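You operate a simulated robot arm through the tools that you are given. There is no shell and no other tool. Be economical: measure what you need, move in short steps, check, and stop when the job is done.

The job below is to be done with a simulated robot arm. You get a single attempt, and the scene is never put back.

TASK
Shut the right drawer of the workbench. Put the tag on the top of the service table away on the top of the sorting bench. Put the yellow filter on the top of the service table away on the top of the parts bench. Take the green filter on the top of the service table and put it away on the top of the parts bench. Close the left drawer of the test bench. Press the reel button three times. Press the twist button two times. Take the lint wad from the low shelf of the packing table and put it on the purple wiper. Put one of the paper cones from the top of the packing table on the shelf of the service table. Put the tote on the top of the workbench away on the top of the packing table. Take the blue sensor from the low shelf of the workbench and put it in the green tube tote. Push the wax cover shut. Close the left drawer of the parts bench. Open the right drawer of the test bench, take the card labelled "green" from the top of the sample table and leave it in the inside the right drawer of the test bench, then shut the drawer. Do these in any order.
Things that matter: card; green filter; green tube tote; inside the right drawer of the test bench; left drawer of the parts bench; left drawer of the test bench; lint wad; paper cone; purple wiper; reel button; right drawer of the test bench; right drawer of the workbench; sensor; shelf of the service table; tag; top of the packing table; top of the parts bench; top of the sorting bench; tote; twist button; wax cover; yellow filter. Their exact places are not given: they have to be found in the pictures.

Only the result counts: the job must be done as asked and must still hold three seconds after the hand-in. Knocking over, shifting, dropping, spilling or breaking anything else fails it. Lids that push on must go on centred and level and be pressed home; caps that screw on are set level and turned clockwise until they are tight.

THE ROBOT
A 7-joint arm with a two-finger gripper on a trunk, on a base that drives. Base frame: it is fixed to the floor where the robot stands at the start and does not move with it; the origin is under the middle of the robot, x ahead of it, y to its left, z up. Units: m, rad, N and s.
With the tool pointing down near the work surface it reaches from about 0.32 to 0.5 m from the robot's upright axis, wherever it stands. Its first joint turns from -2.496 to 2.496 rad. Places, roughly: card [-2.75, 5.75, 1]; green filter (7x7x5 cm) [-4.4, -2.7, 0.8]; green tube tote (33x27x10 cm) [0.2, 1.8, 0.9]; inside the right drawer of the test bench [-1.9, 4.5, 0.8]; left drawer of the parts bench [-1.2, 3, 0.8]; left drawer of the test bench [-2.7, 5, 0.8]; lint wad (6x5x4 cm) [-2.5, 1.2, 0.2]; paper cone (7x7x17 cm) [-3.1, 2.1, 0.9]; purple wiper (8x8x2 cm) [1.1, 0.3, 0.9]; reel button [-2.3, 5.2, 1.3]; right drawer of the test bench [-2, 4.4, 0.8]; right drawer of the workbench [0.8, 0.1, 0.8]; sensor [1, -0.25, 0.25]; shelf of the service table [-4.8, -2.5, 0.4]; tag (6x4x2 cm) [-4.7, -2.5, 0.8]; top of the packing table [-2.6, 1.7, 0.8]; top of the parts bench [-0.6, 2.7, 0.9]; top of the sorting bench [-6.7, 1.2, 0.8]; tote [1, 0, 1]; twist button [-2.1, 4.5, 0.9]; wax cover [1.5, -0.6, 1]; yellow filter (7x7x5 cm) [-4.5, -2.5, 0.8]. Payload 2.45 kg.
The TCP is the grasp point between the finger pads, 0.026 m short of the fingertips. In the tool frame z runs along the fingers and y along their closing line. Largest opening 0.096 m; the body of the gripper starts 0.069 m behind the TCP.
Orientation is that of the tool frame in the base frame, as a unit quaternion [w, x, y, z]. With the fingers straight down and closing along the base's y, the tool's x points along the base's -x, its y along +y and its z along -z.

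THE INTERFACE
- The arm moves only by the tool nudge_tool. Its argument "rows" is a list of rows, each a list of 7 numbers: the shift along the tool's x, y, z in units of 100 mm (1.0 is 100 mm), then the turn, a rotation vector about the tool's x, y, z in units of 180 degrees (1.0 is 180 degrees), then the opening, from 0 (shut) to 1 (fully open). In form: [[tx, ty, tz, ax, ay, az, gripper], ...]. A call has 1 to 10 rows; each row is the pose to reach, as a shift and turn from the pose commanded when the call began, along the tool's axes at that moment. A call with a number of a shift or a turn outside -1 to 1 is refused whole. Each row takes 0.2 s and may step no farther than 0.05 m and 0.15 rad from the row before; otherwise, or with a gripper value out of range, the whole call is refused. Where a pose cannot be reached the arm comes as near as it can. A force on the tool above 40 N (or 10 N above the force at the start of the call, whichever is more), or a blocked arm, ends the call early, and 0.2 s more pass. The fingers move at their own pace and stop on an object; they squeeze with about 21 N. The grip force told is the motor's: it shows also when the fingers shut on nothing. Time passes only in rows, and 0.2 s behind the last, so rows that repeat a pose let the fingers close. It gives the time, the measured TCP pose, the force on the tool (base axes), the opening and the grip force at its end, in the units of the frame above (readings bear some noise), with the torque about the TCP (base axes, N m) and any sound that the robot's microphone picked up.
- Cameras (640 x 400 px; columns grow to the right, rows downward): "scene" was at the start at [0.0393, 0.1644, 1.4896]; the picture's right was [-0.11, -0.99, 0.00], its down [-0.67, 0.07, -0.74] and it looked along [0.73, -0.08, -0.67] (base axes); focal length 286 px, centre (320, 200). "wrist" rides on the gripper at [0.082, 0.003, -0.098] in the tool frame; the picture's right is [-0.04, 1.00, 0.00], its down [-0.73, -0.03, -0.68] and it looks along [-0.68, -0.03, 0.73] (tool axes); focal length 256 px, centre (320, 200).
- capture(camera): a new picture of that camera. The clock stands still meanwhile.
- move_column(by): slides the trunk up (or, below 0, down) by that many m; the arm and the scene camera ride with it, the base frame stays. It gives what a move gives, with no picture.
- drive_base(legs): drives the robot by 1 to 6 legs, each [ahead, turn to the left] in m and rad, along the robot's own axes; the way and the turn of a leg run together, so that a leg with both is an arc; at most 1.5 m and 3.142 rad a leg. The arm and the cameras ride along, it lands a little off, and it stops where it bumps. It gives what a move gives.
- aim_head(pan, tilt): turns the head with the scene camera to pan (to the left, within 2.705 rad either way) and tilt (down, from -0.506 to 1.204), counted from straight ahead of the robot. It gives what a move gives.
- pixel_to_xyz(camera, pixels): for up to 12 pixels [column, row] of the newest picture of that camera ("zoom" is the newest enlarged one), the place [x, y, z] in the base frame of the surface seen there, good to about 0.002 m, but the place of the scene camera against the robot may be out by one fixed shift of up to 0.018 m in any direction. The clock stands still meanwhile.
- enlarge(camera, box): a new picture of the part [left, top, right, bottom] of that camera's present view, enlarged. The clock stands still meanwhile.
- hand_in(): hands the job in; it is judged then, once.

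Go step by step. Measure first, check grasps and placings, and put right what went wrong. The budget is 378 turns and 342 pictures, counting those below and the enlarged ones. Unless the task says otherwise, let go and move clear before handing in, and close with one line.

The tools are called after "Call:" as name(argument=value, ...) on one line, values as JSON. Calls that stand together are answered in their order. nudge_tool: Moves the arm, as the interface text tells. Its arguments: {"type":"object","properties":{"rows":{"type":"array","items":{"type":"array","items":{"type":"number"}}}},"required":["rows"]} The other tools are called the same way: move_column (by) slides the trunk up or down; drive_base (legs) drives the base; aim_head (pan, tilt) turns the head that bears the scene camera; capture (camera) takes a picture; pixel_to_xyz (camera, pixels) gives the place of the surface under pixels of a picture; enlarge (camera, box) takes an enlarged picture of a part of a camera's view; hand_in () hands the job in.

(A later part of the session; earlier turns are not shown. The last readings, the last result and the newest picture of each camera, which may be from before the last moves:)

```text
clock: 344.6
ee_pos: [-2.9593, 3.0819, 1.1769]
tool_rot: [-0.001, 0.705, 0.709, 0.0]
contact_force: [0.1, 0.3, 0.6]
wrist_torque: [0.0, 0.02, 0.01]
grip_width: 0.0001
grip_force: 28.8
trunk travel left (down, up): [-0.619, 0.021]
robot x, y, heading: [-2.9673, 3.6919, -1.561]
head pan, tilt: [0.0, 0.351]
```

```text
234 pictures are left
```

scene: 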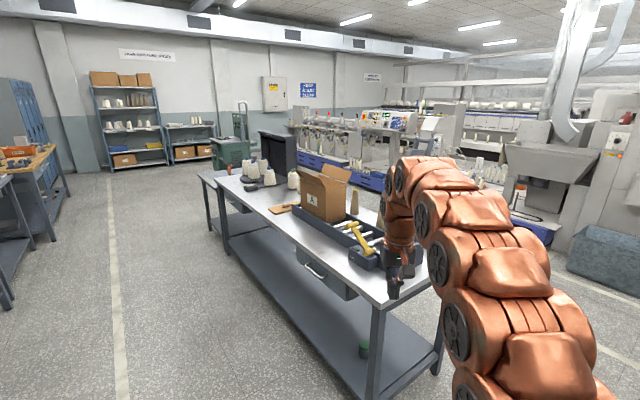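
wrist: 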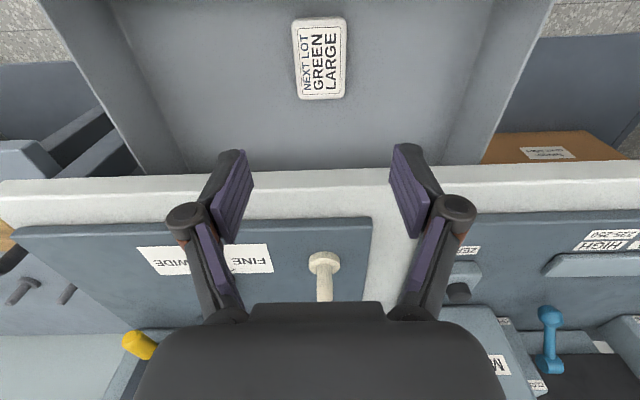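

The packing table is just ahead. Measuring its edges and objects.

Call:
pixel_to_xyz(camera="scene", pixels=[[372, 303], [280, 228], [225, 190], [215, 178], [300, 190], [320, 215], [355, 200], [295, 180], [315, 270], [365, 350], [360, 250], [275, 270]])

Call:
enlarge(camera="scene", box=[190, 120, 450, 390])

```text
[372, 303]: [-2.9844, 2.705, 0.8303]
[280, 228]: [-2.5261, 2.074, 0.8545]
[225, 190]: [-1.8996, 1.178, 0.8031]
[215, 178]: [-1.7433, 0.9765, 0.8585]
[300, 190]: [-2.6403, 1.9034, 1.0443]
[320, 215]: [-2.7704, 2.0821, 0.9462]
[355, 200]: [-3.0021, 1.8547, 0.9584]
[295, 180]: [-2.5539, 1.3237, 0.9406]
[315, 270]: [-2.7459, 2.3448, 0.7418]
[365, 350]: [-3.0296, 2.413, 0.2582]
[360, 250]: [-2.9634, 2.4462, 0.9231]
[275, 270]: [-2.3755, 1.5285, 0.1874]
```

```text
1.48 times, centred on (320, 255) of scene
```

zoom: 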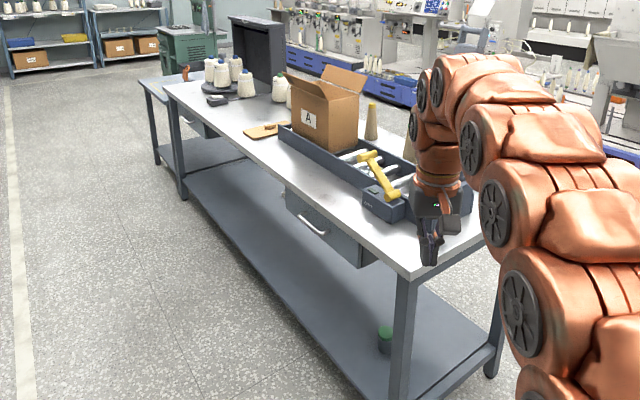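

The packing table's aisle edge is at n' −0.83; the lint wad should be around u 2.44 on the low shelf. Driving down the aisle and turning to face the table.

Call:
drive_base(legs=[[0, 0.617], [1.2, 0], [1.1, 0], [0, -1.57]])

Call:
aim_head(pan=0.0, tilt=0.6)

Call:
capture(camera="scene")

```text
clock: 361.5
ee_pos: [-2.165, 1.4591, 1.1761]
tool_rot: [0.0, 0.958, 0.287, 0.0]
contact_force: [-0.9, 0.2, 0.5]
wrist_torque: [-0.02, 0.02, -0.02]
grip_width: 0.0001
grip_force: 28.3
trunk travel left (down, up): [-0.619, 0.021]
robot x, y, heading: [-1.6587, 1.7993, -2.558]
head pan, tilt: [0.0, 0.351]
```

```text
clock: 362.2
ee_pos: [-2.1645, 1.4583, 1.1755]
tool_rot: [0.0, 0.958, 0.287, 0.0]
contact_force: [0.2, 0.1, 0.1]
wrist_torque: [0.01, 0.05, 0.03]
grip_width: 0.0
grip_force: 28.8
trunk travel left (down, up): [-0.619, 0.021]
robot x, y, heading: [-1.6569, 1.8057, -2.551]
head pan, tilt: [0.0, 0.6]
```

```text
232 pictures are left
```

scene: 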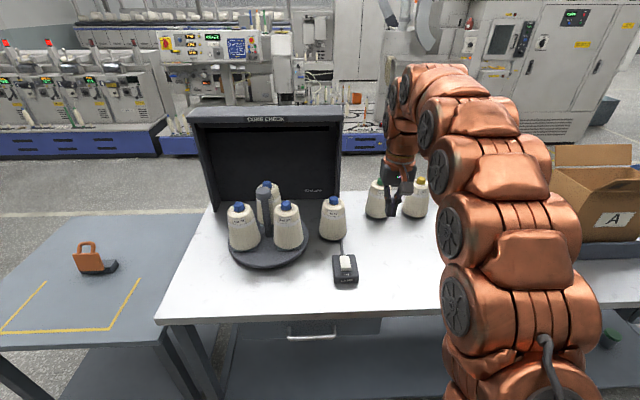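

Low shelf is hidden under the top. I back up 0.5 m and lower the trunk to look under.

Call:
drive_base(legs=[[-0.5, 0]])

Call:
move_column(by=-0.4)

Call:
aim_head(pan=0.0, tilt=0.45)

Call:
capture(camera="scene")

```text
clock: 365.2
ee_pos: [-1.7461, 1.7354, 1.1761]
tool_rot: [0.001, 0.957, 0.29, 0.001]
contact_force: [-0.2, -0.7, 0.3]
wrist_torque: [0.0, -0.04, 0.01]
grip_width: 0.0
grip_force: 27.9
trunk travel left (down, up): [-0.619, 0.021]
robot x, y, heading: [-1.2426, 2.0852, -2.552]
head pan, tilt: [0.0, 0.6]
```

```text
clock: 369.0
ee_pos: [-1.747, 1.7357, 0.7766]
tool_rot: [0.0, 0.957, 0.29, 0.0]
contact_force: [0.6, 0.2, 0.1]
wrist_torque: [-0.02, -0.01, 0.0]
grip_width: 0.0
grip_force: 28.7
trunk travel left (down, up): [-0.219, 0.421]
robot x, y, heading: [-1.2409, 2.0844, -2.551]
head pan, tilt: [0.0, 0.6]
```

```text
clock: 369.7
ee_pos: [-1.7464, 1.7364, 0.7748]
tool_rot: [-0.001, 0.957, 0.29, 0.0]
contact_force: [0.1, -0.2, 0.3]
wrist_torque: [0.01, -0.03, 0.0]
grip_width: 0.0
grip_force: 28.1
trunk travel left (down, up): [-0.219, 0.421]
robot x, y, heading: [-1.2391, 2.0801, -2.552]
head pan, tilt: [0.0, 0.45]
```

```text
231 pictures are left
```

scene: 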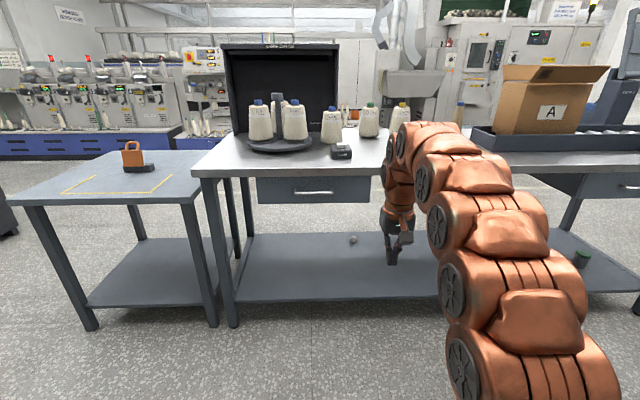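

The lint wad is at (353,240) on the shelf. Measuring it and the shelf.

Call:
pixel_to_xyz(camera="scene", pixels=[[353, 240], [353, 237], [353, 244], [330, 300], [320, 234], [380, 234], [260, 200], [375, 195], [220, 172], [240, 320], [245, 235]])

Call:
enlarge(camera="scene", box=[300, 200, 400, 270])

```text
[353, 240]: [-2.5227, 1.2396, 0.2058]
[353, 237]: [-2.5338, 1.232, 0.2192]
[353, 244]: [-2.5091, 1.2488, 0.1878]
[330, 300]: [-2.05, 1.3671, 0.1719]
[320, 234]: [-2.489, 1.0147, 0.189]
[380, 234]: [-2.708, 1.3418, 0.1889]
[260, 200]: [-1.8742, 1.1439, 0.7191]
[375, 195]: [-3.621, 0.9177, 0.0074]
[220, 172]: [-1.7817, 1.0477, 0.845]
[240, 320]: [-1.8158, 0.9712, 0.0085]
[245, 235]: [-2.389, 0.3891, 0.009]
```

```text
5.71 times, centred on (350, 235) of scene
```

zoom: 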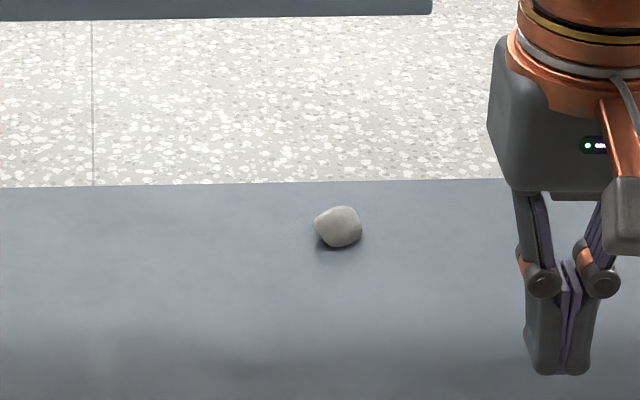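

The wad is near the shelf's far edge (n' −1.32, back edge −1.42), so it's better reached from the machine side. Checking the room there.

Call:
pixel_to_xyz(camera="scene", pixels=[[60, 155], [160, 150], [205, 145], [560, 185], [600, 190], [420, 110], [480, 110], [10, 200], [600, 130], [545, 180]])

Call:
aim_head(pan=-0.9, tilt=0.3)

Call:
capture(camera="scene")

```text
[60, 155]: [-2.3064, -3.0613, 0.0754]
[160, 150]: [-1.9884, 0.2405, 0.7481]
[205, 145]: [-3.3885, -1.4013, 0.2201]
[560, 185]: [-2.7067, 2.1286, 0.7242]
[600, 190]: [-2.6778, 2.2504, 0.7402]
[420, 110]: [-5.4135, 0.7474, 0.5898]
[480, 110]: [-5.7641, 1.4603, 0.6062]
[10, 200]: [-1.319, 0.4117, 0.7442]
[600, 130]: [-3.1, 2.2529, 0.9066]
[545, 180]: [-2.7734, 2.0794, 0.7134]
```

```text
clock: 370.9
ee_pos: [-1.747, 1.7347, 0.7757]
tool_rot: [0.001, 0.957, 0.291, -0.001]
contact_force: [-0.1, 0.2, -0.3]
wrist_torque: [-0.02, 0.0, 0.01]
grip_width: 0.0002
grip_force: 28.7
trunk travel left (down, up): [-0.219, 0.421]
robot x, y, heading: [-1.2387, 2.0855, -2.547]
head pan, tilt: [-0.901, 0.3]
```

```text
229 pictures are left
```

scene: 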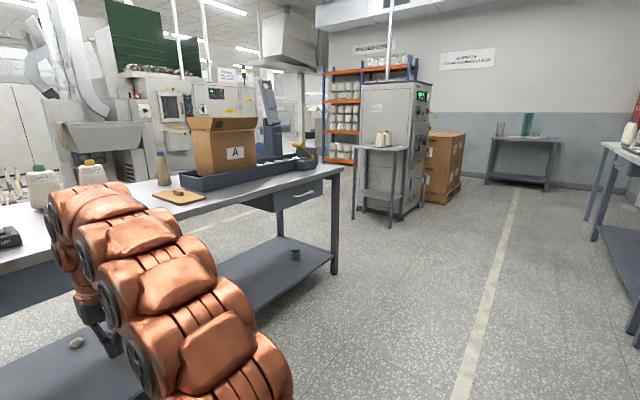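

Call:
pixel_to_xyz(camera="scene", pixels=[[355, 220], [390, 225], [333, 270], [365, 205], [425, 200]])

Call:
aim_head(pan=0.8, tilt=0.35)

Call:
capture(camera="scene")

```text
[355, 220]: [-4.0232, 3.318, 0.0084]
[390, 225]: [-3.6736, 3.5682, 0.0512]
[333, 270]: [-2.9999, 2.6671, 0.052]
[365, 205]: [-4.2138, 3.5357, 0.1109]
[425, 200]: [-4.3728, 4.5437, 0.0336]
```

```text
clock: 372.7
ee_pos: [-1.7467, 1.7351, 0.7751]
tool_rot: [0.0, 0.957, 0.29, 0.0]
contact_force: [-0.7, 0.1, 0.2]
wrist_torque: [0.0, 0.0, -0.03]
grip_width: 0.0
grip_force: 28.2
trunk travel left (down, up): [-0.219, 0.421]
robot x, y, heading: [-1.2432, 2.0816, -2.555]
head pan, tilt: [0.799, 0.351]
```

```text
228 pictures are left
```

scene: 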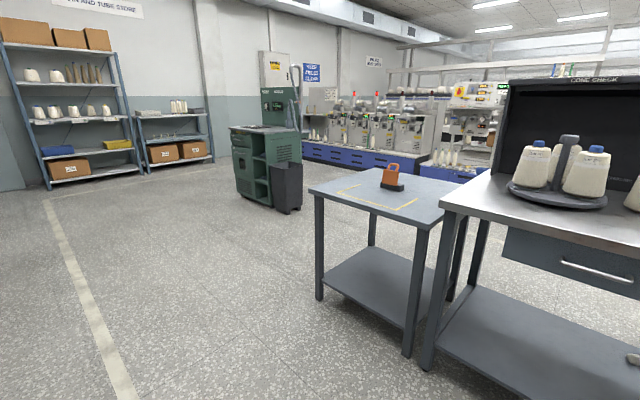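

Call:
pixel_to_xyz(camera="scene", pixels=[[285, 212], [240, 190], [320, 298], [405, 355], [370, 160], [440, 175], [300, 160]])

```text
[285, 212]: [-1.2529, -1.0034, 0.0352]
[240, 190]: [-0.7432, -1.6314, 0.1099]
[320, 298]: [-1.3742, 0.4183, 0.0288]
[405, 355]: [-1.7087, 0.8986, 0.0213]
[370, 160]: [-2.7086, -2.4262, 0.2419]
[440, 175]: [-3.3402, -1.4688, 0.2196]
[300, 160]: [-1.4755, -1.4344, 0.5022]
```

Enough room: I'll go around the small table's end (u≈0.55) to the machine side of the packing table.

Call:
drive_base(legs=[[0, 1.607], [1.0, 0], [0.87, 0], [0, -1.57], [1.2, 0], [1.15, 0]])

Call:
drive_base(legs=[[0, -1.57], [1.0, 0], [0.93, 0], [0, -1.57]])

Call:
aim_head(pan=0.0, tilt=0.6)

Call:
capture(camera="scene")

```text
clock: 400.7
ee_pos: [-2.5916, -1.1697, 0.7755]
tool_rot: [0.0, 0.955, 0.298, 0.0]
contact_force: [0.2, 1.2, -0.1]
wrist_torque: [0.01, 0.01, 0.01]
grip_width: 0.0
grip_force: 28.6
trunk travel left (down, up): [-0.219, 0.421]
robot x, y, heading: [-2.0893, -0.8156, -2.53]
head pan, tilt: [0.799, 0.351]
```

```text
clock: 417.8
ee_pos: [-2.7119, 1.1853, 0.7779]
tool_rot: [-0.003, -0.334, 0.943, 0.004]
contact_force: [-10.4, -5.2, 10.5]
wrist_torque: [0.45, -0.98, -0.12]
grip_width: 0.0002
grip_force: 28.1
trunk travel left (down, up): [-0.219, 0.421]
robot x, y, heading: [-3.1797, 0.7963, 0.682]
head pan, tilt: [0.799, 0.351]
stopped in leg 4: the force on the tool passed its limit at 119 N (the readings are from after the stop); the commanded pose is now the measured one
```

```text
clock: 418.9
ee_pos: [-2.7125, 1.1854, 0.7778]
tool_rot: [-0.003, -0.334, 0.942, 0.003]
contact_force: [-19.5, -7.8, 12.3]
wrist_torque: [0.55, -1.71, -0.15]
grip_width: 0.0003
grip_force: 28.5
trunk travel left (down, up): [-0.219, 0.421]
robot x, y, heading: [-3.1741, 0.7961, 0.677]
head pan, tilt: [0.0, 0.6]
```

```text
227 pictures are left
```

scene: 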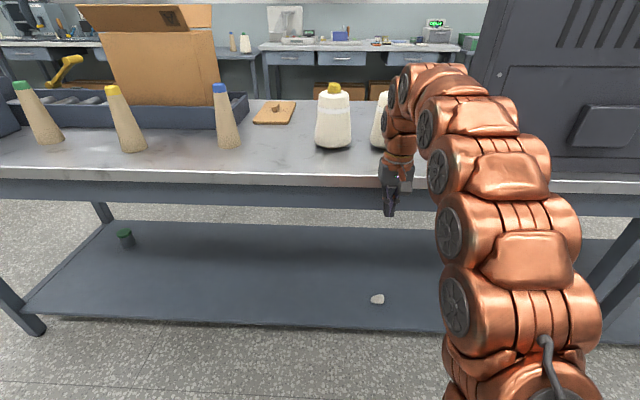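

The turning tool touched the table's back edge; nothing has toppled. I back off 0.3 m and check the table.

Call:
drive_base(legs=[[-0.3, 0]])

Call:
drive_base(legs=[[0, -0.05]])

Call:
capture(camera="scene")

Call:
pixel_to_xyz(camera="scene", pixels=[[345, 240], [320, 240]])

```text
clock: 421.0
ee_pos: [-2.9441, 1.0017, 0.7772]
tool_rot: [-0.003, -0.335, 0.942, 0.003]
contact_force: [-0.2, 0.7, -0.7]
wrist_torque: [-0.02, 0.02, 0.03]
grip_width: 0.0
grip_force: 28.5
trunk travel left (down, up): [-0.219, 0.421]
robot x, y, heading: [-3.414, 0.6086, 0.681]
head pan, tilt: [0.0, 0.6]
```

```text
clock: 421.8
ee_pos: [-2.9242, 0.9776, 0.7774]
tool_rot: [-0.004, -0.311, 0.95, 0.003]
contact_force: [0.6, -0.2, 0.2]
wrist_torque: [0.01, 0.0, -0.03]
grip_width: 0.0
grip_force: 28.8
trunk travel left (down, up): [-0.219, 0.421]
robot x, y, heading: [-3.4116, 0.6113, 0.631]
head pan, tilt: [0.0, 0.6]
```

```text
226 pictures are left
```

scene: 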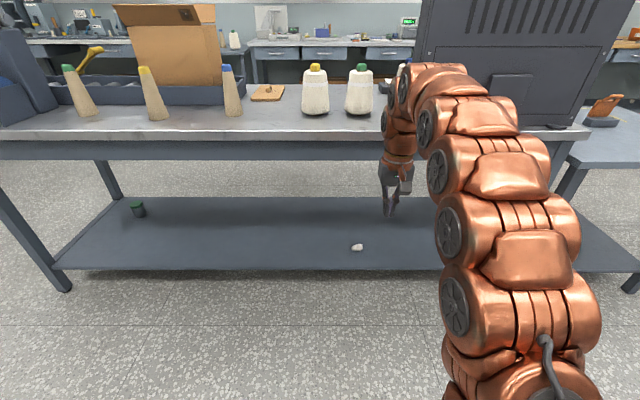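

```text
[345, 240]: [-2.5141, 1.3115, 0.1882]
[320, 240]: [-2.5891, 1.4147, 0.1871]
```

Everything still stands. For the wad at (358,247): lower the trunk fully, tilt the tool ~47° and move it forward, as done for the sensor.

Call:
pixel_to_xyz(camera="scene", pixels=[[357, 247], [352, 248], [363, 247], [357, 244], [357, 251], [357, 266], [280, 268]])

Call:
move_column(by=-0.215)

Call:
nudge_tool(rows=[[-0.12, 0, 0, 0, -0.04, 0, 0.6], [-0.25, 0, 0, 0, -0.08, 0, 0.8], [-0.4, 0, 0, 0, -0.12, 0, 0.9], [-0.55, 0, 0, 0, -0.16, 0, 0.9], [-0.7, 0, 0, 0, -0.2, 0, 0.9], [-0.8, 0, 0, 0, -0.24, 0, 0.9], [-0.8, 0, 0, 0, -0.26, 0, 0.9]])

Call:
nudge_tool(rows=[[0.35, 0, 0.33, 0, 0, 0, 0.9], [0.7, 0, 0.65, 0, 0, 0, 0.9], [1.0, 0, 0.93, 0, 0, 0, 0.9]])

```text
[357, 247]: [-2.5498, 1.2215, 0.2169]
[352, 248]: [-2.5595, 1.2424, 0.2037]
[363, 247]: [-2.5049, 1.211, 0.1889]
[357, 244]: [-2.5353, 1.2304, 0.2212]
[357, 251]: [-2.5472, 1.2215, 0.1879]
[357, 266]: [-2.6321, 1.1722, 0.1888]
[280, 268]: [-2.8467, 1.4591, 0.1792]
```

```text
clock: 424.1
ee_pos: [-2.9236, 0.9771, 0.5612]
tool_rot: [-0.004, -0.311, 0.95, 0.003]
contact_force: [-0.3, 1.4, 0.7]
wrist_torque: [0.0, 0.01, 0.01]
grip_width: 0.0
grip_force: 28.6
trunk travel left (down, up): [-0.004, 0.636]
robot x, y, heading: [-3.4104, 0.6067, 0.632]
head pan, tilt: [0.0, 0.6]
```

```text
clock: 425.7
ee_pos: [-2.8592, 1.0235, 0.5622]
tool_rot: [0.375, -0.285, 0.873, 0.127]
contact_force: [0.3, 0.5, -0.9]
wrist_torque: [0.02, 0.01, 0.04]
grip_width: 0.0866
grip_force: 0.0
trunk travel left (down, up): [-0.004, 0.636]
robot x, y, heading: [-3.4128, 0.6099, 0.63]
head pan, tilt: [0.0, 0.6]
```

```text
clock: 426.5
ee_pos: [-2.8614, 1.0243, 0.427]
tool_rot: [0.375, -0.284, 0.873, 0.126]
contact_force: [0.0, -0.3, -0.8]
wrist_torque: [0.0, 0.0, 0.02]
grip_width: 0.0864
grip_force: 0.0
trunk travel left (down, up): [-0.004, 0.636]
robot x, y, heading: [-3.4151, 0.6066, 0.633]
head pan, tilt: [0.0, 0.6]
```

Works. Another 12 cm down, then look with the wrist camera.

Call:
nudge_tool(rows=[[0.35, 0, 0.33, 0, 0, 0, 0.9], [0.7, 0, 0.65, 0, 0, 0, 0.9], [0.9, 0, 0.84, 0, 0, 0, 0.9]])

Call:
capture(camera="wrist")

```text
clock: 427.3
ee_pos: [-2.8627, 1.0235, 0.3029]
tool_rot: [0.375, -0.284, 0.873, 0.126]
contact_force: [-0.1, -0.4, -0.6]
wrist_torque: [0.04, -0.01, 0.03]
grip_width: 0.0863
grip_force: 0.0
trunk travel left (down, up): [-0.004, 0.636]
robot x, y, heading: [-3.4117, 0.6068, 0.631]
head pan, tilt: [0.0, 0.6]
```

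```text
225 pictures are left
```

wrist: 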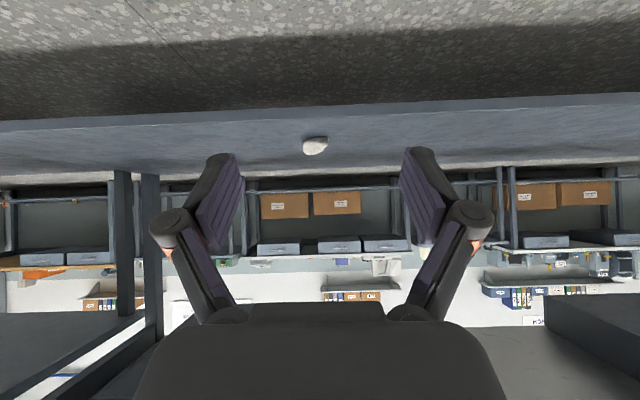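

Call:
pixel_to_xyz(camera="wrist", pixels=[[314, 145], [314, 138], [304, 147], [326, 145], [314, 152], [314, 110], [320, 130]])

Call:
drive_base(legs=[[0.2, 0]])

Call:
capture(camera="wrist")

```text
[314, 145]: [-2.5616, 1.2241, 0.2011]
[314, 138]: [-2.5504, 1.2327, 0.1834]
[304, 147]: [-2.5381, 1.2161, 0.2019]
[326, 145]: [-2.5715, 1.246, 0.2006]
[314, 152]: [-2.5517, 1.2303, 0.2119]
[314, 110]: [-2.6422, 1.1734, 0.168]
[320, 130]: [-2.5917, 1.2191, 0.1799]
```

```text
clock: 428.9
ee_pos: [-2.7011, 1.1428, 0.3027]
tool_rot: [0.374, -0.285, 0.873, 0.126]
contact_force: [-0.4, 0.6, 0.9]
wrist_torque: [0.0, -0.02, 0.01]
grip_width: 0.0863
grip_force: 0.0
trunk travel left (down, up): [-0.004, 0.636]
robot x, y, heading: [-3.2463, 0.7244, 0.629]
head pan, tilt: [0.0, 0.6]
```

```text
224 pictures are left
```

wrist: 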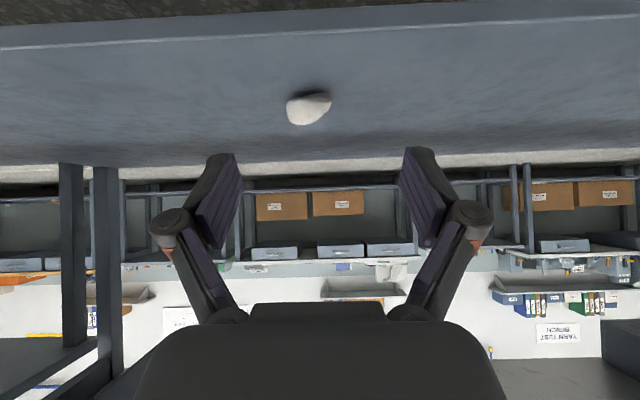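

Wad centre about n' −1.335, u 2.497, 18 cm ahead of the TCP and 9 cm below. Drive 0.16, then fine nudge.

Call:
drive_base(legs=[[0.16, 0]])

Call:
nudge_tool(rows=[[0.2, -0.07, 0.22, 0, 0, 0, 0.95], [0.4, -0.14, 0.42, 0, 0, 0, 0.95]])

Call:
capture(camera="wrist")

```text
clock: 430.3
ee_pos: [-2.5669, 1.2376, 0.3032]
tool_rot: [0.374, -0.283, 0.874, 0.126]
contact_force: [-1.0, -0.8, -0.4]
wrist_torque: [-0.04, -0.02, 0.0]
grip_width: 0.0864
grip_force: 0.1
trunk travel left (down, up): [-0.004, 0.636]
robot x, y, heading: [-3.1183, 0.829, 0.623]
head pan, tilt: [0.0, 0.6]
```

```text
clock: 430.9
ee_pos: [-2.5561, 1.2292, 0.2439]
tool_rot: [0.375, -0.283, 0.874, 0.125]
contact_force: [0.4, -0.1, 0.0]
wrist_torque: [-0.03, -0.02, -0.01]
grip_width: 0.0912
grip_force: 0.0
trunk travel left (down, up): [-0.004, 0.636]
robot x, y, heading: [-3.1174, 0.826, 0.626]
head pan, tilt: [0.0, 0.6]
```

```text
223 pictures are left
```

wrist: 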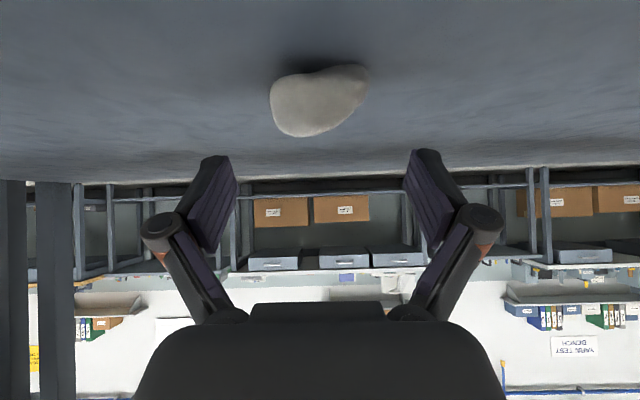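

Fingers straddle it. Down 3 cm and 1.2 cm forward, then close slowly.

Call:
nudge_tool(rows=[[0.07, 0, 0.15, 0, 0, 0, 0.95], [0.14, 0, 0.29, 0, 0, 0, 0.95], [0.14, 0, 0.29, 0, 0, 0, 0.6], [0.14, 0, 0.29, 0, 0, 0, 0.4], [0.14, 0, 0.29, 0, 0, 0, 0.2], [0.14, 0, 0.29, 0, 0, 0, 0], [0.14, 0, 0.29, 0, 0, 0, 0], [0.14, 0, 0.29, 0, 0, 0, 0]])

Call:
capture(camera="wrist")

```text
clock: 432.7
ee_pos: [-2.5463, 1.2354, 0.2155]
tool_rot: [0.375, -0.284, 0.874, 0.126]
contact_force: [-0.2, 0.1, 0.7]
wrist_torque: [0.03, 0.06, -0.01]
grip_width: 0.0505
grip_force: 21.0
trunk travel left (down, up): [-0.004, 0.636]
robot x, y, heading: [-3.1174, 0.8201, 0.626]
head pan, tilt: [0.0, 0.6]
```

```text
222 pictures are left
```

wrist: 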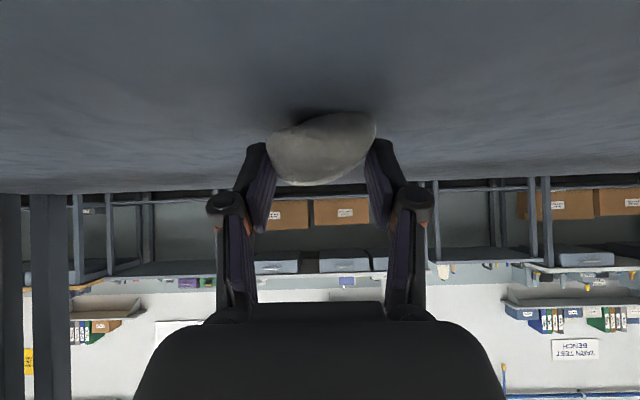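

Wad gripped at 5 cm. Lift, back off, raise.

Call:
nudge_tool(rows=[[-0.18, 0, -0.17, 0, 0, 0, 0], [-0.36, 0, -0.34, 0, 0, 0, 0], [-0.5, 0, -0.48, 0, 0, 0, 0]])

Call:
drive_base(legs=[[-0.5, 0]])

Call:
move_column(by=0.4)

Call:
capture(camera="wrist")

Call:
capture(camera="scene")

```text
clock: 433.5
ee_pos: [-2.5487, 1.2346, 0.284]
tool_rot: [0.374, -0.284, 0.874, 0.126]
contact_force: [-0.4, 0.4, -0.9]
wrist_torque: [-0.02, -0.01, 0.0]
grip_width: 0.0502
grip_force: 20.9
trunk travel left (down, up): [-0.004, 0.636]
robot x, y, heading: [-3.1143, 0.8249, 0.628]
head pan, tilt: [0.0, 0.6]
```

```text
clock: 436.4
ee_pos: [-2.9483, 0.9464, 0.2832]
tool_rot: [0.374, -0.285, 0.873, 0.127]
contact_force: [-0.2, 0.5, -0.4]
wrist_torque: [0.02, 0.0, -0.01]
grip_width: 0.0501
grip_force: 20.5
trunk travel left (down, up): [-0.004, 0.636]
robot x, y, heading: [-3.5155, 0.5307, 0.636]
head pan, tilt: [0.0, 0.6]
```

```text
clock: 440.2
ee_pos: [-2.9487, 0.9474, 0.684]
tool_rot: [0.374, -0.286, 0.873, 0.127]
contact_force: [0.3, 0.2, 0.4]
wrist_torque: [0.01, 0.02, 0.0]
grip_width: 0.0499
grip_force: 20.9
trunk travel left (down, up): [-0.404, 0.236]
robot x, y, heading: [-3.5153, 0.5334, 0.626]
head pan, tilt: [0.0, 0.6]
```

```text
221 pictures are left
```

wrist: 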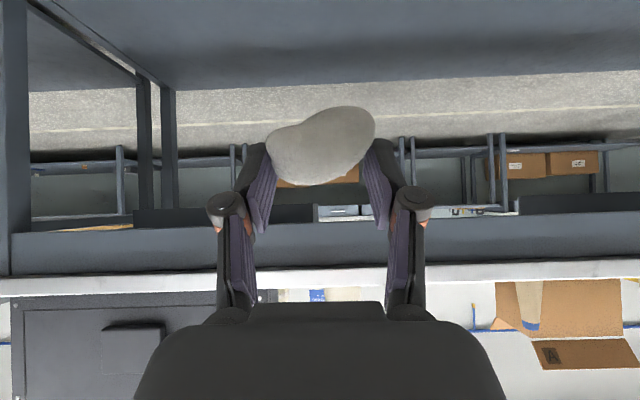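

```text
220 pictures are left
```

scene: 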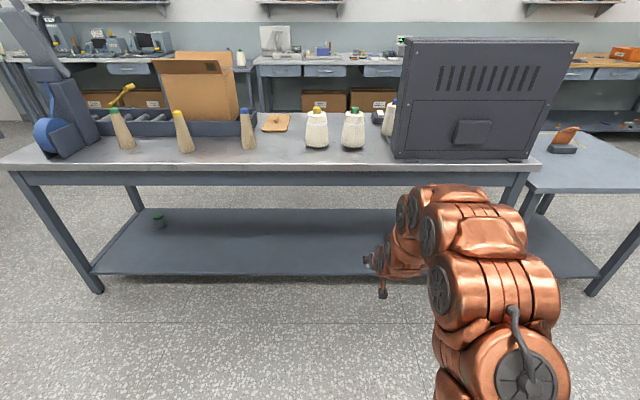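

Wad held. I raise it above table height and drive around to the workbench's purple wiper.

Call:
nudge_tool(rows=[[-0.25, 0, -0.33, 0, 0, 0, 0], [-0.5, 0, -0.66, 0, 0, 0, 0], [-0.7, 0, -0.95, 0, 0, 0, 0]])

Call:
move_column(by=0.235)

Call:
drive_base(legs=[[0, -1.57], [1.0, 0], [0.97, 0], [0, 1.57], [1.3, 0], [1.2, 0]])

Call:
drive_base(legs=[[0, -1.57], [0.93, 0], [0, 1.57]])

Call:
aim_head(pan=0.0, tilt=0.6)

Call:
capture(camera="scene")

```text
clock: 441.1
ee_pos: [-2.9667, 0.931, 0.7982]
tool_rot: [0.373, -0.286, 0.873, 0.127]
contact_force: [0.1, -0.2, -1.1]
wrist_torque: [-0.01, 0.01, 0.01]
grip_width: 0.0497
grip_force: 21.0
trunk travel left (down, up): [-0.404, 0.236]
robot x, y, heading: [-3.5164, 0.5342, 0.63]
head pan, tilt: [0.0, 0.6]
```

```text
clock: 443.5
ee_pos: [-2.9654, 0.9306, 1.0329]
tool_rot: [0.374, -0.285, 0.873, 0.127]
contact_force: [0.3, 0.2, 0.1]
wrist_torque: [0.01, 0.02, 0.01]
grip_width: 0.0494
grip_force: 21.5
trunk travel left (down, up): [-0.639, 0.001]
robot x, y, heading: [-3.5169, 0.5342, 0.635]
head pan, tilt: [0.0, 0.6]
```

```text
clock: 472.6
ee_pos: [0.1769, 0.958, 1.0322]
tool_rot: [0.372, -0.302, 0.867, 0.134]
contact_force: [-0.4, -0.6, 0.0]
wrist_torque: [0.04, 0.0, -0.02]
grip_width: 0.0479
grip_force: 21.0
trunk travel left (down, up): [-0.639, 0.001]
robot x, y, heading: [-0.3547, 0.5368, 0.669]
head pan, tilt: [0.0, 0.6]
```

```text
clock: 485.2
ee_pos: [0.7343, 0.2682, 1.0337]
tool_rot: [0.367, -0.331, 0.857, 0.147]
contact_force: [-0.2, -0.4, -0.5]
wrist_torque: [-0.01, -0.01, 0.0]
grip_width: 0.0475
grip_force: 20.8
trunk travel left (down, up): [-0.639, 0.001]
robot x, y, heading: [0.2287, -0.1862, 0.737]
head pan, tilt: [0.0, 0.6]
```

```text
clock: 485.8
ee_pos: [0.734, 0.2682, 1.0333]
tool_rot: [0.366, -0.331, 0.857, 0.146]
contact_force: [-0.2, -0.1, -0.2]
wrist_torque: [-0.01, -0.01, 0.03]
grip_width: 0.0479
grip_force: 20.6
trunk travel left (down, up): [-0.639, 0.001]
robot x, y, heading: [0.229, -0.1824, 0.736]
head pan, tilt: [0.0, 0.6]
```

```text
219 pictures are left
```

scene: 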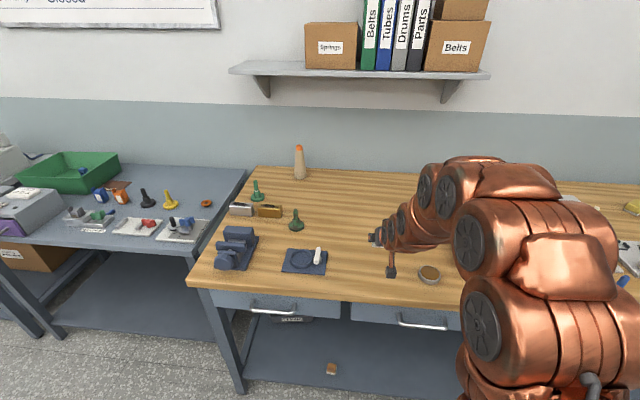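

Turn right 0.236 rad to aim at the wiper and drive 0.2 m.

Call:
drive_base(legs=[[0, -0.236], [0.2, 0]])

Call:
capture(camera="wrist")

Call:
capture(camera="scene")

```text
clock: 488.2
ee_pos: [1.0008, 0.2281, 1.0325]
tool_rot: [0.382, -0.225, 0.891, 0.101]
contact_force: [0.2, -0.6, -0.7]
wrist_torque: [-0.01, 0.0, -0.02]
grip_width: 0.0475
grip_force: 21.4
trunk travel left (down, up): [-0.639, 0.001]
robot x, y, heading: [0.4034, -0.0904, 0.496]
head pan, tilt: [0.0, 0.6]
```

```text
218 pictures are left
```

wrist: 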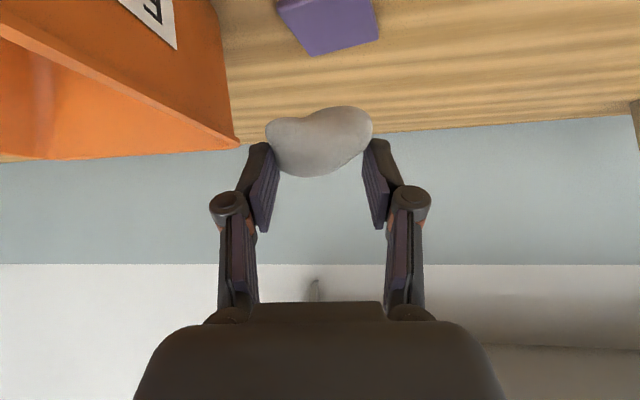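

```text
217 pictures are left
```

scene: 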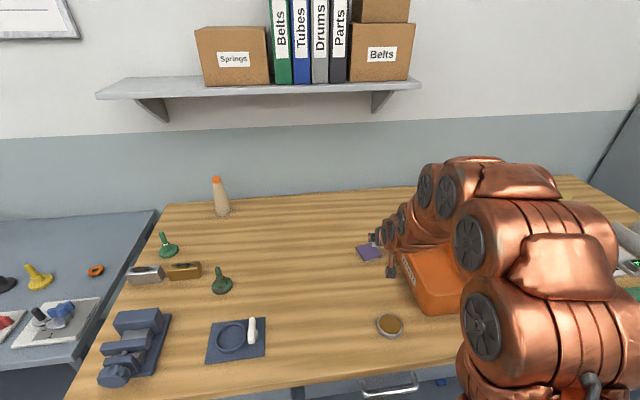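

Wiper is at wrist (330,25). Measuring it.

Call:
pixel_to_xyz(camera="wrist", pixels=[[330, 20], [285, 8], [372, 8], [315, 50], [375, 38], [230, 130], [175, 45]])

Call:
enlarge(camera="scene", box=[340, 220, 430, 290])

Call:
pixel_to_xyz(camera="zoom", pixels=[[120, 180], [180, 150], [280, 200], [200, 250], [200, 200], [350, 330]])

```text
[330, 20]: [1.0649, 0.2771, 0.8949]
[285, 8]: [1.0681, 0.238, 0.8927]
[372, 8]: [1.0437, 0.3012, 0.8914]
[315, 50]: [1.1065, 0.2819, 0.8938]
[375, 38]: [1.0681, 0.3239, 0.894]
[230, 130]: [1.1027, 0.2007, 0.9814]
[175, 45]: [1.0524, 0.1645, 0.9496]
```

```text
5.71 times, centred on (385, 255) of scene
```

zoom: 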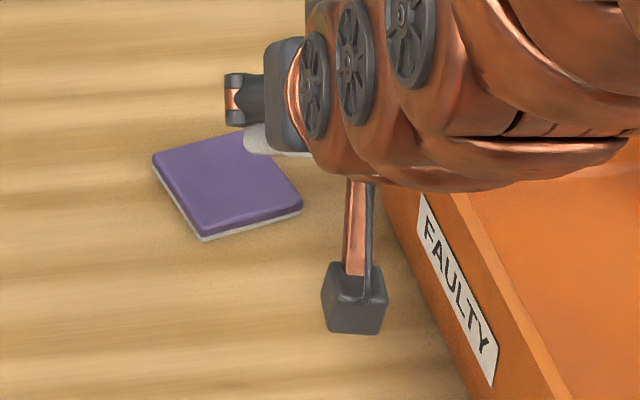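

```text
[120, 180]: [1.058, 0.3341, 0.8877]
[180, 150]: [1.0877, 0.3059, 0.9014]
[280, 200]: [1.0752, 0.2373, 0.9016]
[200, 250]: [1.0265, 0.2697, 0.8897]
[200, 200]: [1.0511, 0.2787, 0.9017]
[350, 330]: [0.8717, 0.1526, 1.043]
```

Wiper centre is (1.067, 0.280), top z 0.894. Moving the wad over it, then lowering.

Call:
nudge_tool(rows=[[-0.28, 0.07, 0.3, 0, 0, 0, 0], [-0.57, 0.146, 0.6, 0, 0, 0, 0]])

Call:
nudge_tool(rows=[[0.2, 0, 0.19, 0, 0, 0, 0], [0.4, 0, 0.38, 0, 0, 0, 0], [0.6, 0, 0.57, 0, 0, 0, 0]])

Call:
capture(camera="wrist")

Call:
enlarge(camera="scene", box=[330, 200, 450, 300])

```text
clock: 488.8
ee_pos: [1.0669, 0.2808, 1.0334]
tool_rot: [0.381, -0.225, 0.891, 0.101]
contact_force: [-0.1, -0.6, -0.8]
wrist_torque: [0.0, 0.03, -0.03]
grip_width: 0.0478
grip_force: 21.0
trunk travel left (down, up): [-0.639, 0.001]
robot x, y, heading: [0.4033, -0.0905, 0.492]
head pan, tilt: [0.0, 0.6]
```

```text
clock: 489.6
ee_pos: [1.0668, 0.2819, 0.9501]
tool_rot: [0.382, -0.224, 0.891, 0.1]
contact_force: [0.5, 0.0, -0.3]
wrist_torque: [-0.02, 0.03, 0.0]
grip_width: 0.0482
grip_force: 20.5
trunk travel left (down, up): [-0.639, 0.001]
robot x, y, heading: [0.4018, -0.0864, 0.498]
head pan, tilt: [0.0, 0.6]
```

```text
215 pictures are left
```

wrist: 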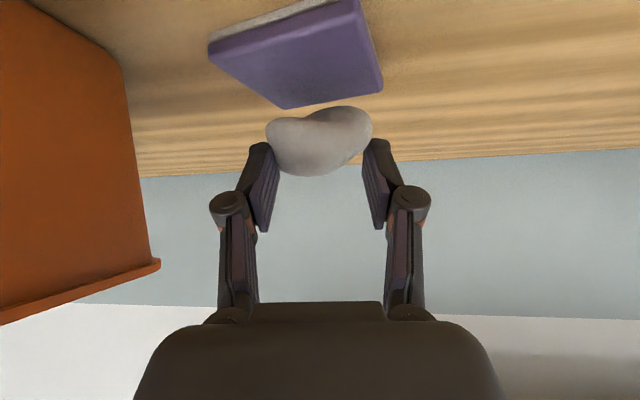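

```text
4.00 times, centred on (390, 250) of scene
```

zoom: 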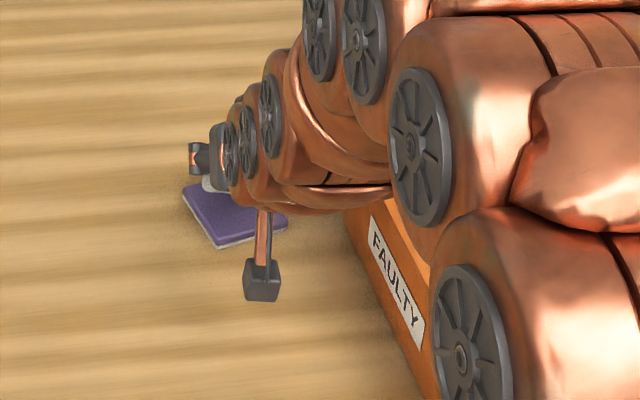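

Over the wiper. Down 1.6 cm more, checking force.

Call:
nudge_tool(rows=[[0.06, 0, 0.055, 0, 0, 0, 0], [0.1, 0, 0.095, 0, 0, 0, 0], [0.12, 0, 0.114, 0, 0, 0, 0]])

Call:
capture(camera="wrist")

```text
clock: 490.4
ee_pos: [1.0674, 0.2814, 0.9356]
tool_rot: [0.383, -0.224, 0.89, 0.101]
contact_force: [-0.8, -0.4, 9.2]
wrist_torque: [-0.06, -0.11, -0.02]
grip_width: 0.0476
grip_force: 20.9
trunk travel left (down, up): [-0.639, 0.001]
robot x, y, heading: [0.4068, -0.0919, 0.497]
head pan, tilt: [0.0, 0.6]
```

```text
213 pictures are left
```

wrist: 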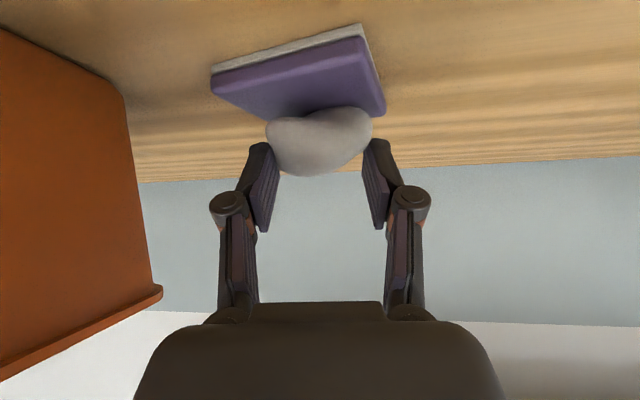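

Call:
pixel_to_xyz(camera="wrist", pixels=[[300, 80], [216, 80], [360, 42], [380, 105], [285, 112], [320, 115], [320, 140], [320, 170]])

```text
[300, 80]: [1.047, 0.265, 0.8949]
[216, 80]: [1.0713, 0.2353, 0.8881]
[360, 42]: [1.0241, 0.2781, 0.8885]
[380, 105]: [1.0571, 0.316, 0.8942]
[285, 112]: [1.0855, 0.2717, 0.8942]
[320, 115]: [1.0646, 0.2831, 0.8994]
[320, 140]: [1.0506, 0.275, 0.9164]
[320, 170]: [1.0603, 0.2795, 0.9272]
```

The wad rests centred on the wiper (1.06, 0.28). Opening, then withdrawing back-up along the tool axis.

Call:
nudge_tool(rows=[[0, 0, 0, 0, 0, 0, 0.6], [0, 0, 0, 0, 0, 0, 0.75], [0, 0, 0, 0, 0, 0, 0.75], [0, 0, -0.2, 0, 0, 0, 0.75], [0, 0, -0.5, 0, 0, 0, 0.75], [0, 0, -0.9, 0, 0, 0, 0.75]])

Call:
capture(camera="wrist")

```text
clock: 491.8
ee_pos: [1.0103, 0.2481, 0.9945]
tool_rot: [0.381, -0.225, 0.891, 0.1]
contact_force: [0.8, -0.5, -0.4]
wrist_torque: [0.01, 0.0, -0.02]
grip_width: 0.0722
grip_force: 0.0
trunk travel left (down, up): [-0.639, 0.001]
robot x, y, heading: [0.4, -0.095, 0.492]
head pan, tilt: [0.0, 0.6]
```

```text
212 pictures are left
```

wrist: 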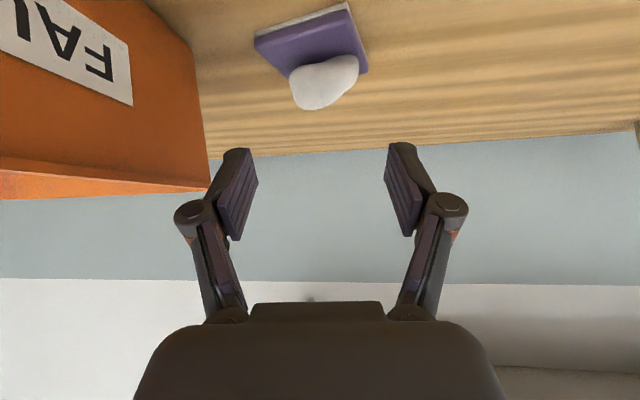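

Call:
nudge_tool(rows=[[-0.36, 0, -0.34, 0, 0, 0, 0.75], [-0.6, 0, -0.58, 0, 0, 0, 0.75]])

Call:
capture(camera="wrist")

Call:
enlarge(camera="scene", box=[330, 200, 450, 300])

```text
clock: 492.4
ee_pos: [1.0091, 0.2469, 1.0794]
tool_rot: [0.38, -0.225, 0.891, 0.101]
contact_force: [-0.3, -0.2, 0.0]
wrist_torque: [0.0, 0.0, 0.01]
grip_width: 0.0721
grip_force: 0.1
trunk travel left (down, up): [-0.639, 0.001]
robot x, y, heading: [0.402, -0.0942, 0.499]
head pan, tilt: [0.0, 0.6]
```

```text
211 pictures are left
```

wrist: 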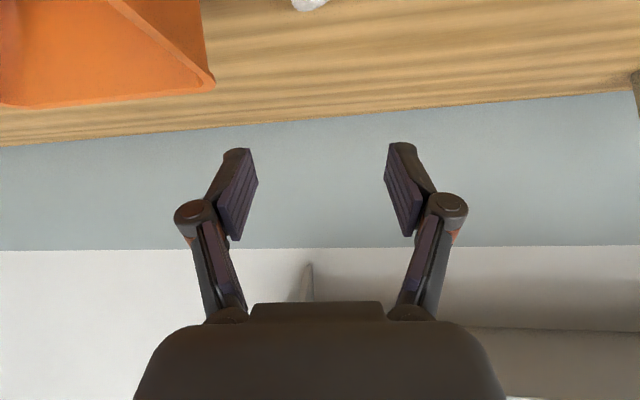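

```text
4.00 times, centred on (390, 250) of scene
```

zoom: 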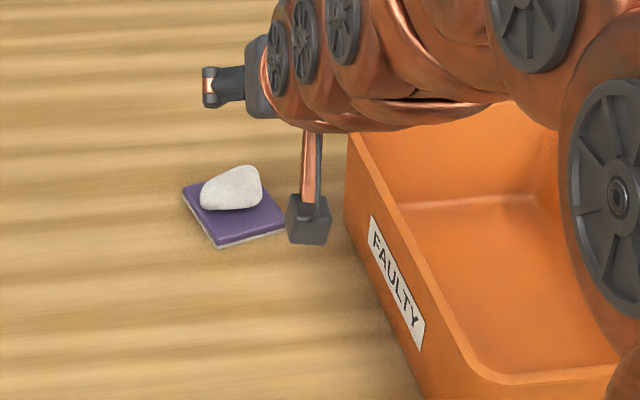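

The lint wad sits on the wiper. Next is the orange tote: I back away and look at it in full.

Call:
drive_base(legs=[[-0.35, 0]])

Call:
nudge_tool(rows=[[0.2, -0.15, -0.1, 0, 0.045, 0, 0.7], [0.4, -0.3, -0.2, 0, 0.09, 0, 0.7], [0.6, -0.5, -0.3, 0, 0.135, 0, 0.7], [0.7, -0.7, -0.35, 0, 0.18, 0, 0.7], [0.8, -0.9, -0.4, 0, 0.225, 0, 0.7], [0.9, -1.0, -0.4, 0, 0.26, 0, 0.7]])

Call:
aim_head(pan=0.0, tilt=0.6)

Call:
capture(camera="scene")

Call:
capture(camera="wrist")

```text
clock: 494.7
ee_pos: [0.6999, 0.0839, 1.08]
tool_rot: [0.382, -0.227, 0.89, 0.102]
contact_force: [-0.2, -0.2, -0.3]
wrist_torque: [-0.01, 0.0, -0.01]
grip_width: 0.0719
grip_force: 0.2
trunk travel left (down, up): [-0.639, 0.001]
robot x, y, heading: [0.1002, -0.2543, 0.499]
head pan, tilt: [0.0, 0.6]
```

```text
clock: 496.1
ee_pos: [0.6674, -0.0471, 1.0422]
tool_rot: [-0.004, -0.249, 0.969, 0.003]
contact_force: [-0.6, -0.4, 1.4]
wrist_torque: [-0.01, 0.01, -0.01]
grip_width: 0.067
grip_force: 0.0
trunk travel left (down, up): [-0.639, 0.001]
robot x, y, heading: [0.0969, -0.2573, 0.5]
head pan, tilt: [0.0, 0.6]
```

```text
clock: 496.7
ee_pos: [0.6688, -0.047, 1.0423]
tool_rot: [-0.004, -0.249, 0.968, 0.003]
contact_force: [0.2, -0.1, 0.4]
wrist_torque: [0.01, -0.04, -0.01]
grip_width: 0.0672
grip_force: 0.2
trunk travel left (down, up): [-0.639, 0.001]
robot x, y, heading: [0.0997, -0.2566, 0.494]
head pan, tilt: [0.0, 0.6]
```

```text
209 pictures are left
```

scene: 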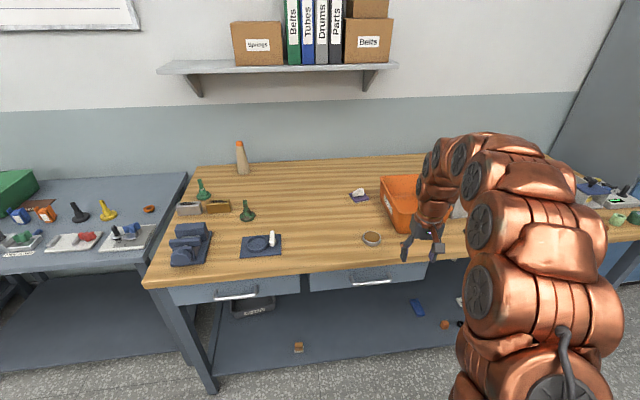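

```text
208 pictures are left
```

wrist: 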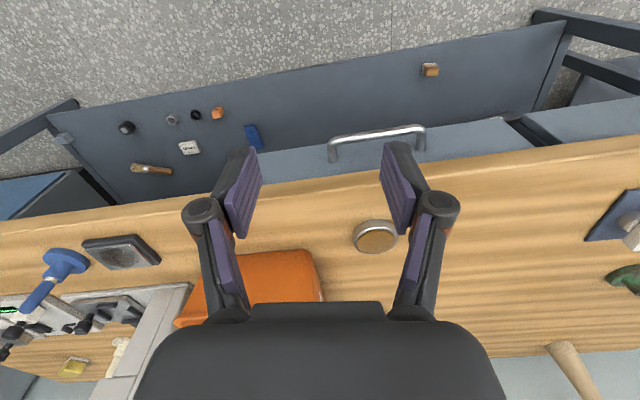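

I'll get a top view of the tote with the wrist camera: raise 12 cm, turn toward it and approach.

Call:
nudge_tool(rows=[[0.4, 0, -0.3, 0, 0, 0, 0.7], [0.8, 0, -0.6, 0, 0, 0, 0.7], [1.0, 0, -1.0, 0, 0, 0, 0.7]])

Call:
drive_base(legs=[[0, -0.1], [0.12, 0]])

Call:
capture(camera="wrist")

```text
clock: 497.5
ee_pos: [0.5813, -0.0956, 1.1419]
tool_rot: [-0.004, -0.248, 0.969, 0.004]
contact_force: [0.6, -0.1, 0.0]
wrist_torque: [-0.05, 0.05, -0.02]
grip_width: 0.0671
grip_force: 0.1
trunk travel left (down, up): [-0.639, 0.001]
robot x, y, heading: [0.0975, -0.2603, 0.505]
head pan, tilt: [0.0, 0.6]
```

```text
clock: 499.3
ee_pos: [0.7027, -0.0991, 1.1424]
tool_rot: [-0.003, -0.201, 0.98, 0.004]
contact_force: [-0.6, 0.1, 0.2]
wrist_torque: [0.02, -0.03, -0.02]
grip_width: 0.0673
grip_force: 0.0
trunk travel left (down, up): [-0.639, 0.001]
robot x, y, heading: [0.2074, -0.2093, 0.398]
head pan, tilt: [0.0, 0.6]
```

```text
207 pictures are left
```

wrist: 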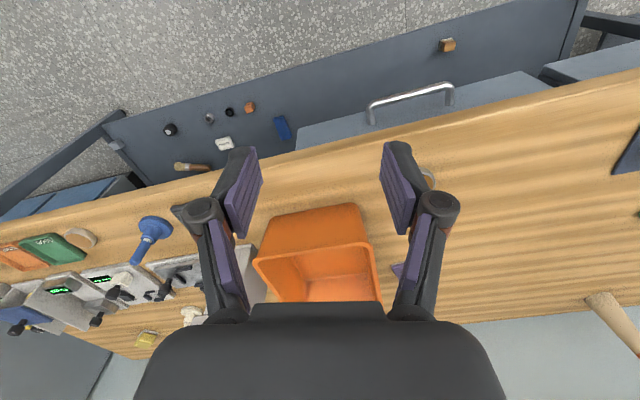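

Tote visible at (315,255). Measuring its near rim and base corners.

Call:
pixel_to_xyz(camera="wrist", pixels=[[256, 260], [368, 241], [312, 250], [270, 216], [358, 204], [380, 295], [268, 285], [320, 285], [315, 225], [280, 256], [345, 245]])

```text
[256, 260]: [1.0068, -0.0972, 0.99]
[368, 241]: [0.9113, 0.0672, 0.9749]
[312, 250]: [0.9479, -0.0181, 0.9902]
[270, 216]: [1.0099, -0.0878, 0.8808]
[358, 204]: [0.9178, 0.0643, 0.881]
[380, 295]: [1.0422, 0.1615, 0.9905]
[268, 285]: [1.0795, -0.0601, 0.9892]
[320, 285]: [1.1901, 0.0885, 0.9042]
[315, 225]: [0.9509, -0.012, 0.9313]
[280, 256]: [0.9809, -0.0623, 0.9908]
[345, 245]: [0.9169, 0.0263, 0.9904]
```

Tote: rim z 0.99, near rim at n' 0.757, left wall at u −0.482, ~19 cm wide, aligned with the bench. I'll shift right 0.19 m to grip its left wall at mid-length.

Call:
drive_base(legs=[[0, -1.342], [0.19, 0], [0, 1.57], [0.2, 0]])

Call:
capture(camera="wrist")

```text
clock: 509.1
ee_pos: [0.9435, -0.0383, 1.1417]
tool_rot: [-0.003, -0.3, 0.954, 0.003]
contact_force: [0.5, 0.4, -0.1]
wrist_torque: [0.0, -0.01, 0.0]
grip_width: 0.0672
grip_force: 0.1
trunk travel left (down, up): [-0.639, 0.001]
robot x, y, heading: [0.4813, -0.2482, 0.605]
head pan, tilt: [0.0, 0.6]
```

```text
206 pictures are left
```

wrist: 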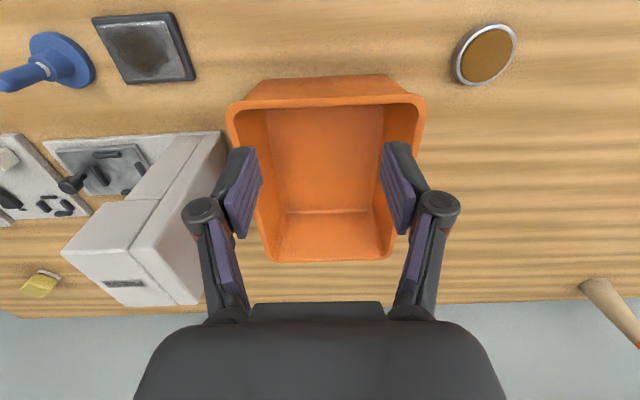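

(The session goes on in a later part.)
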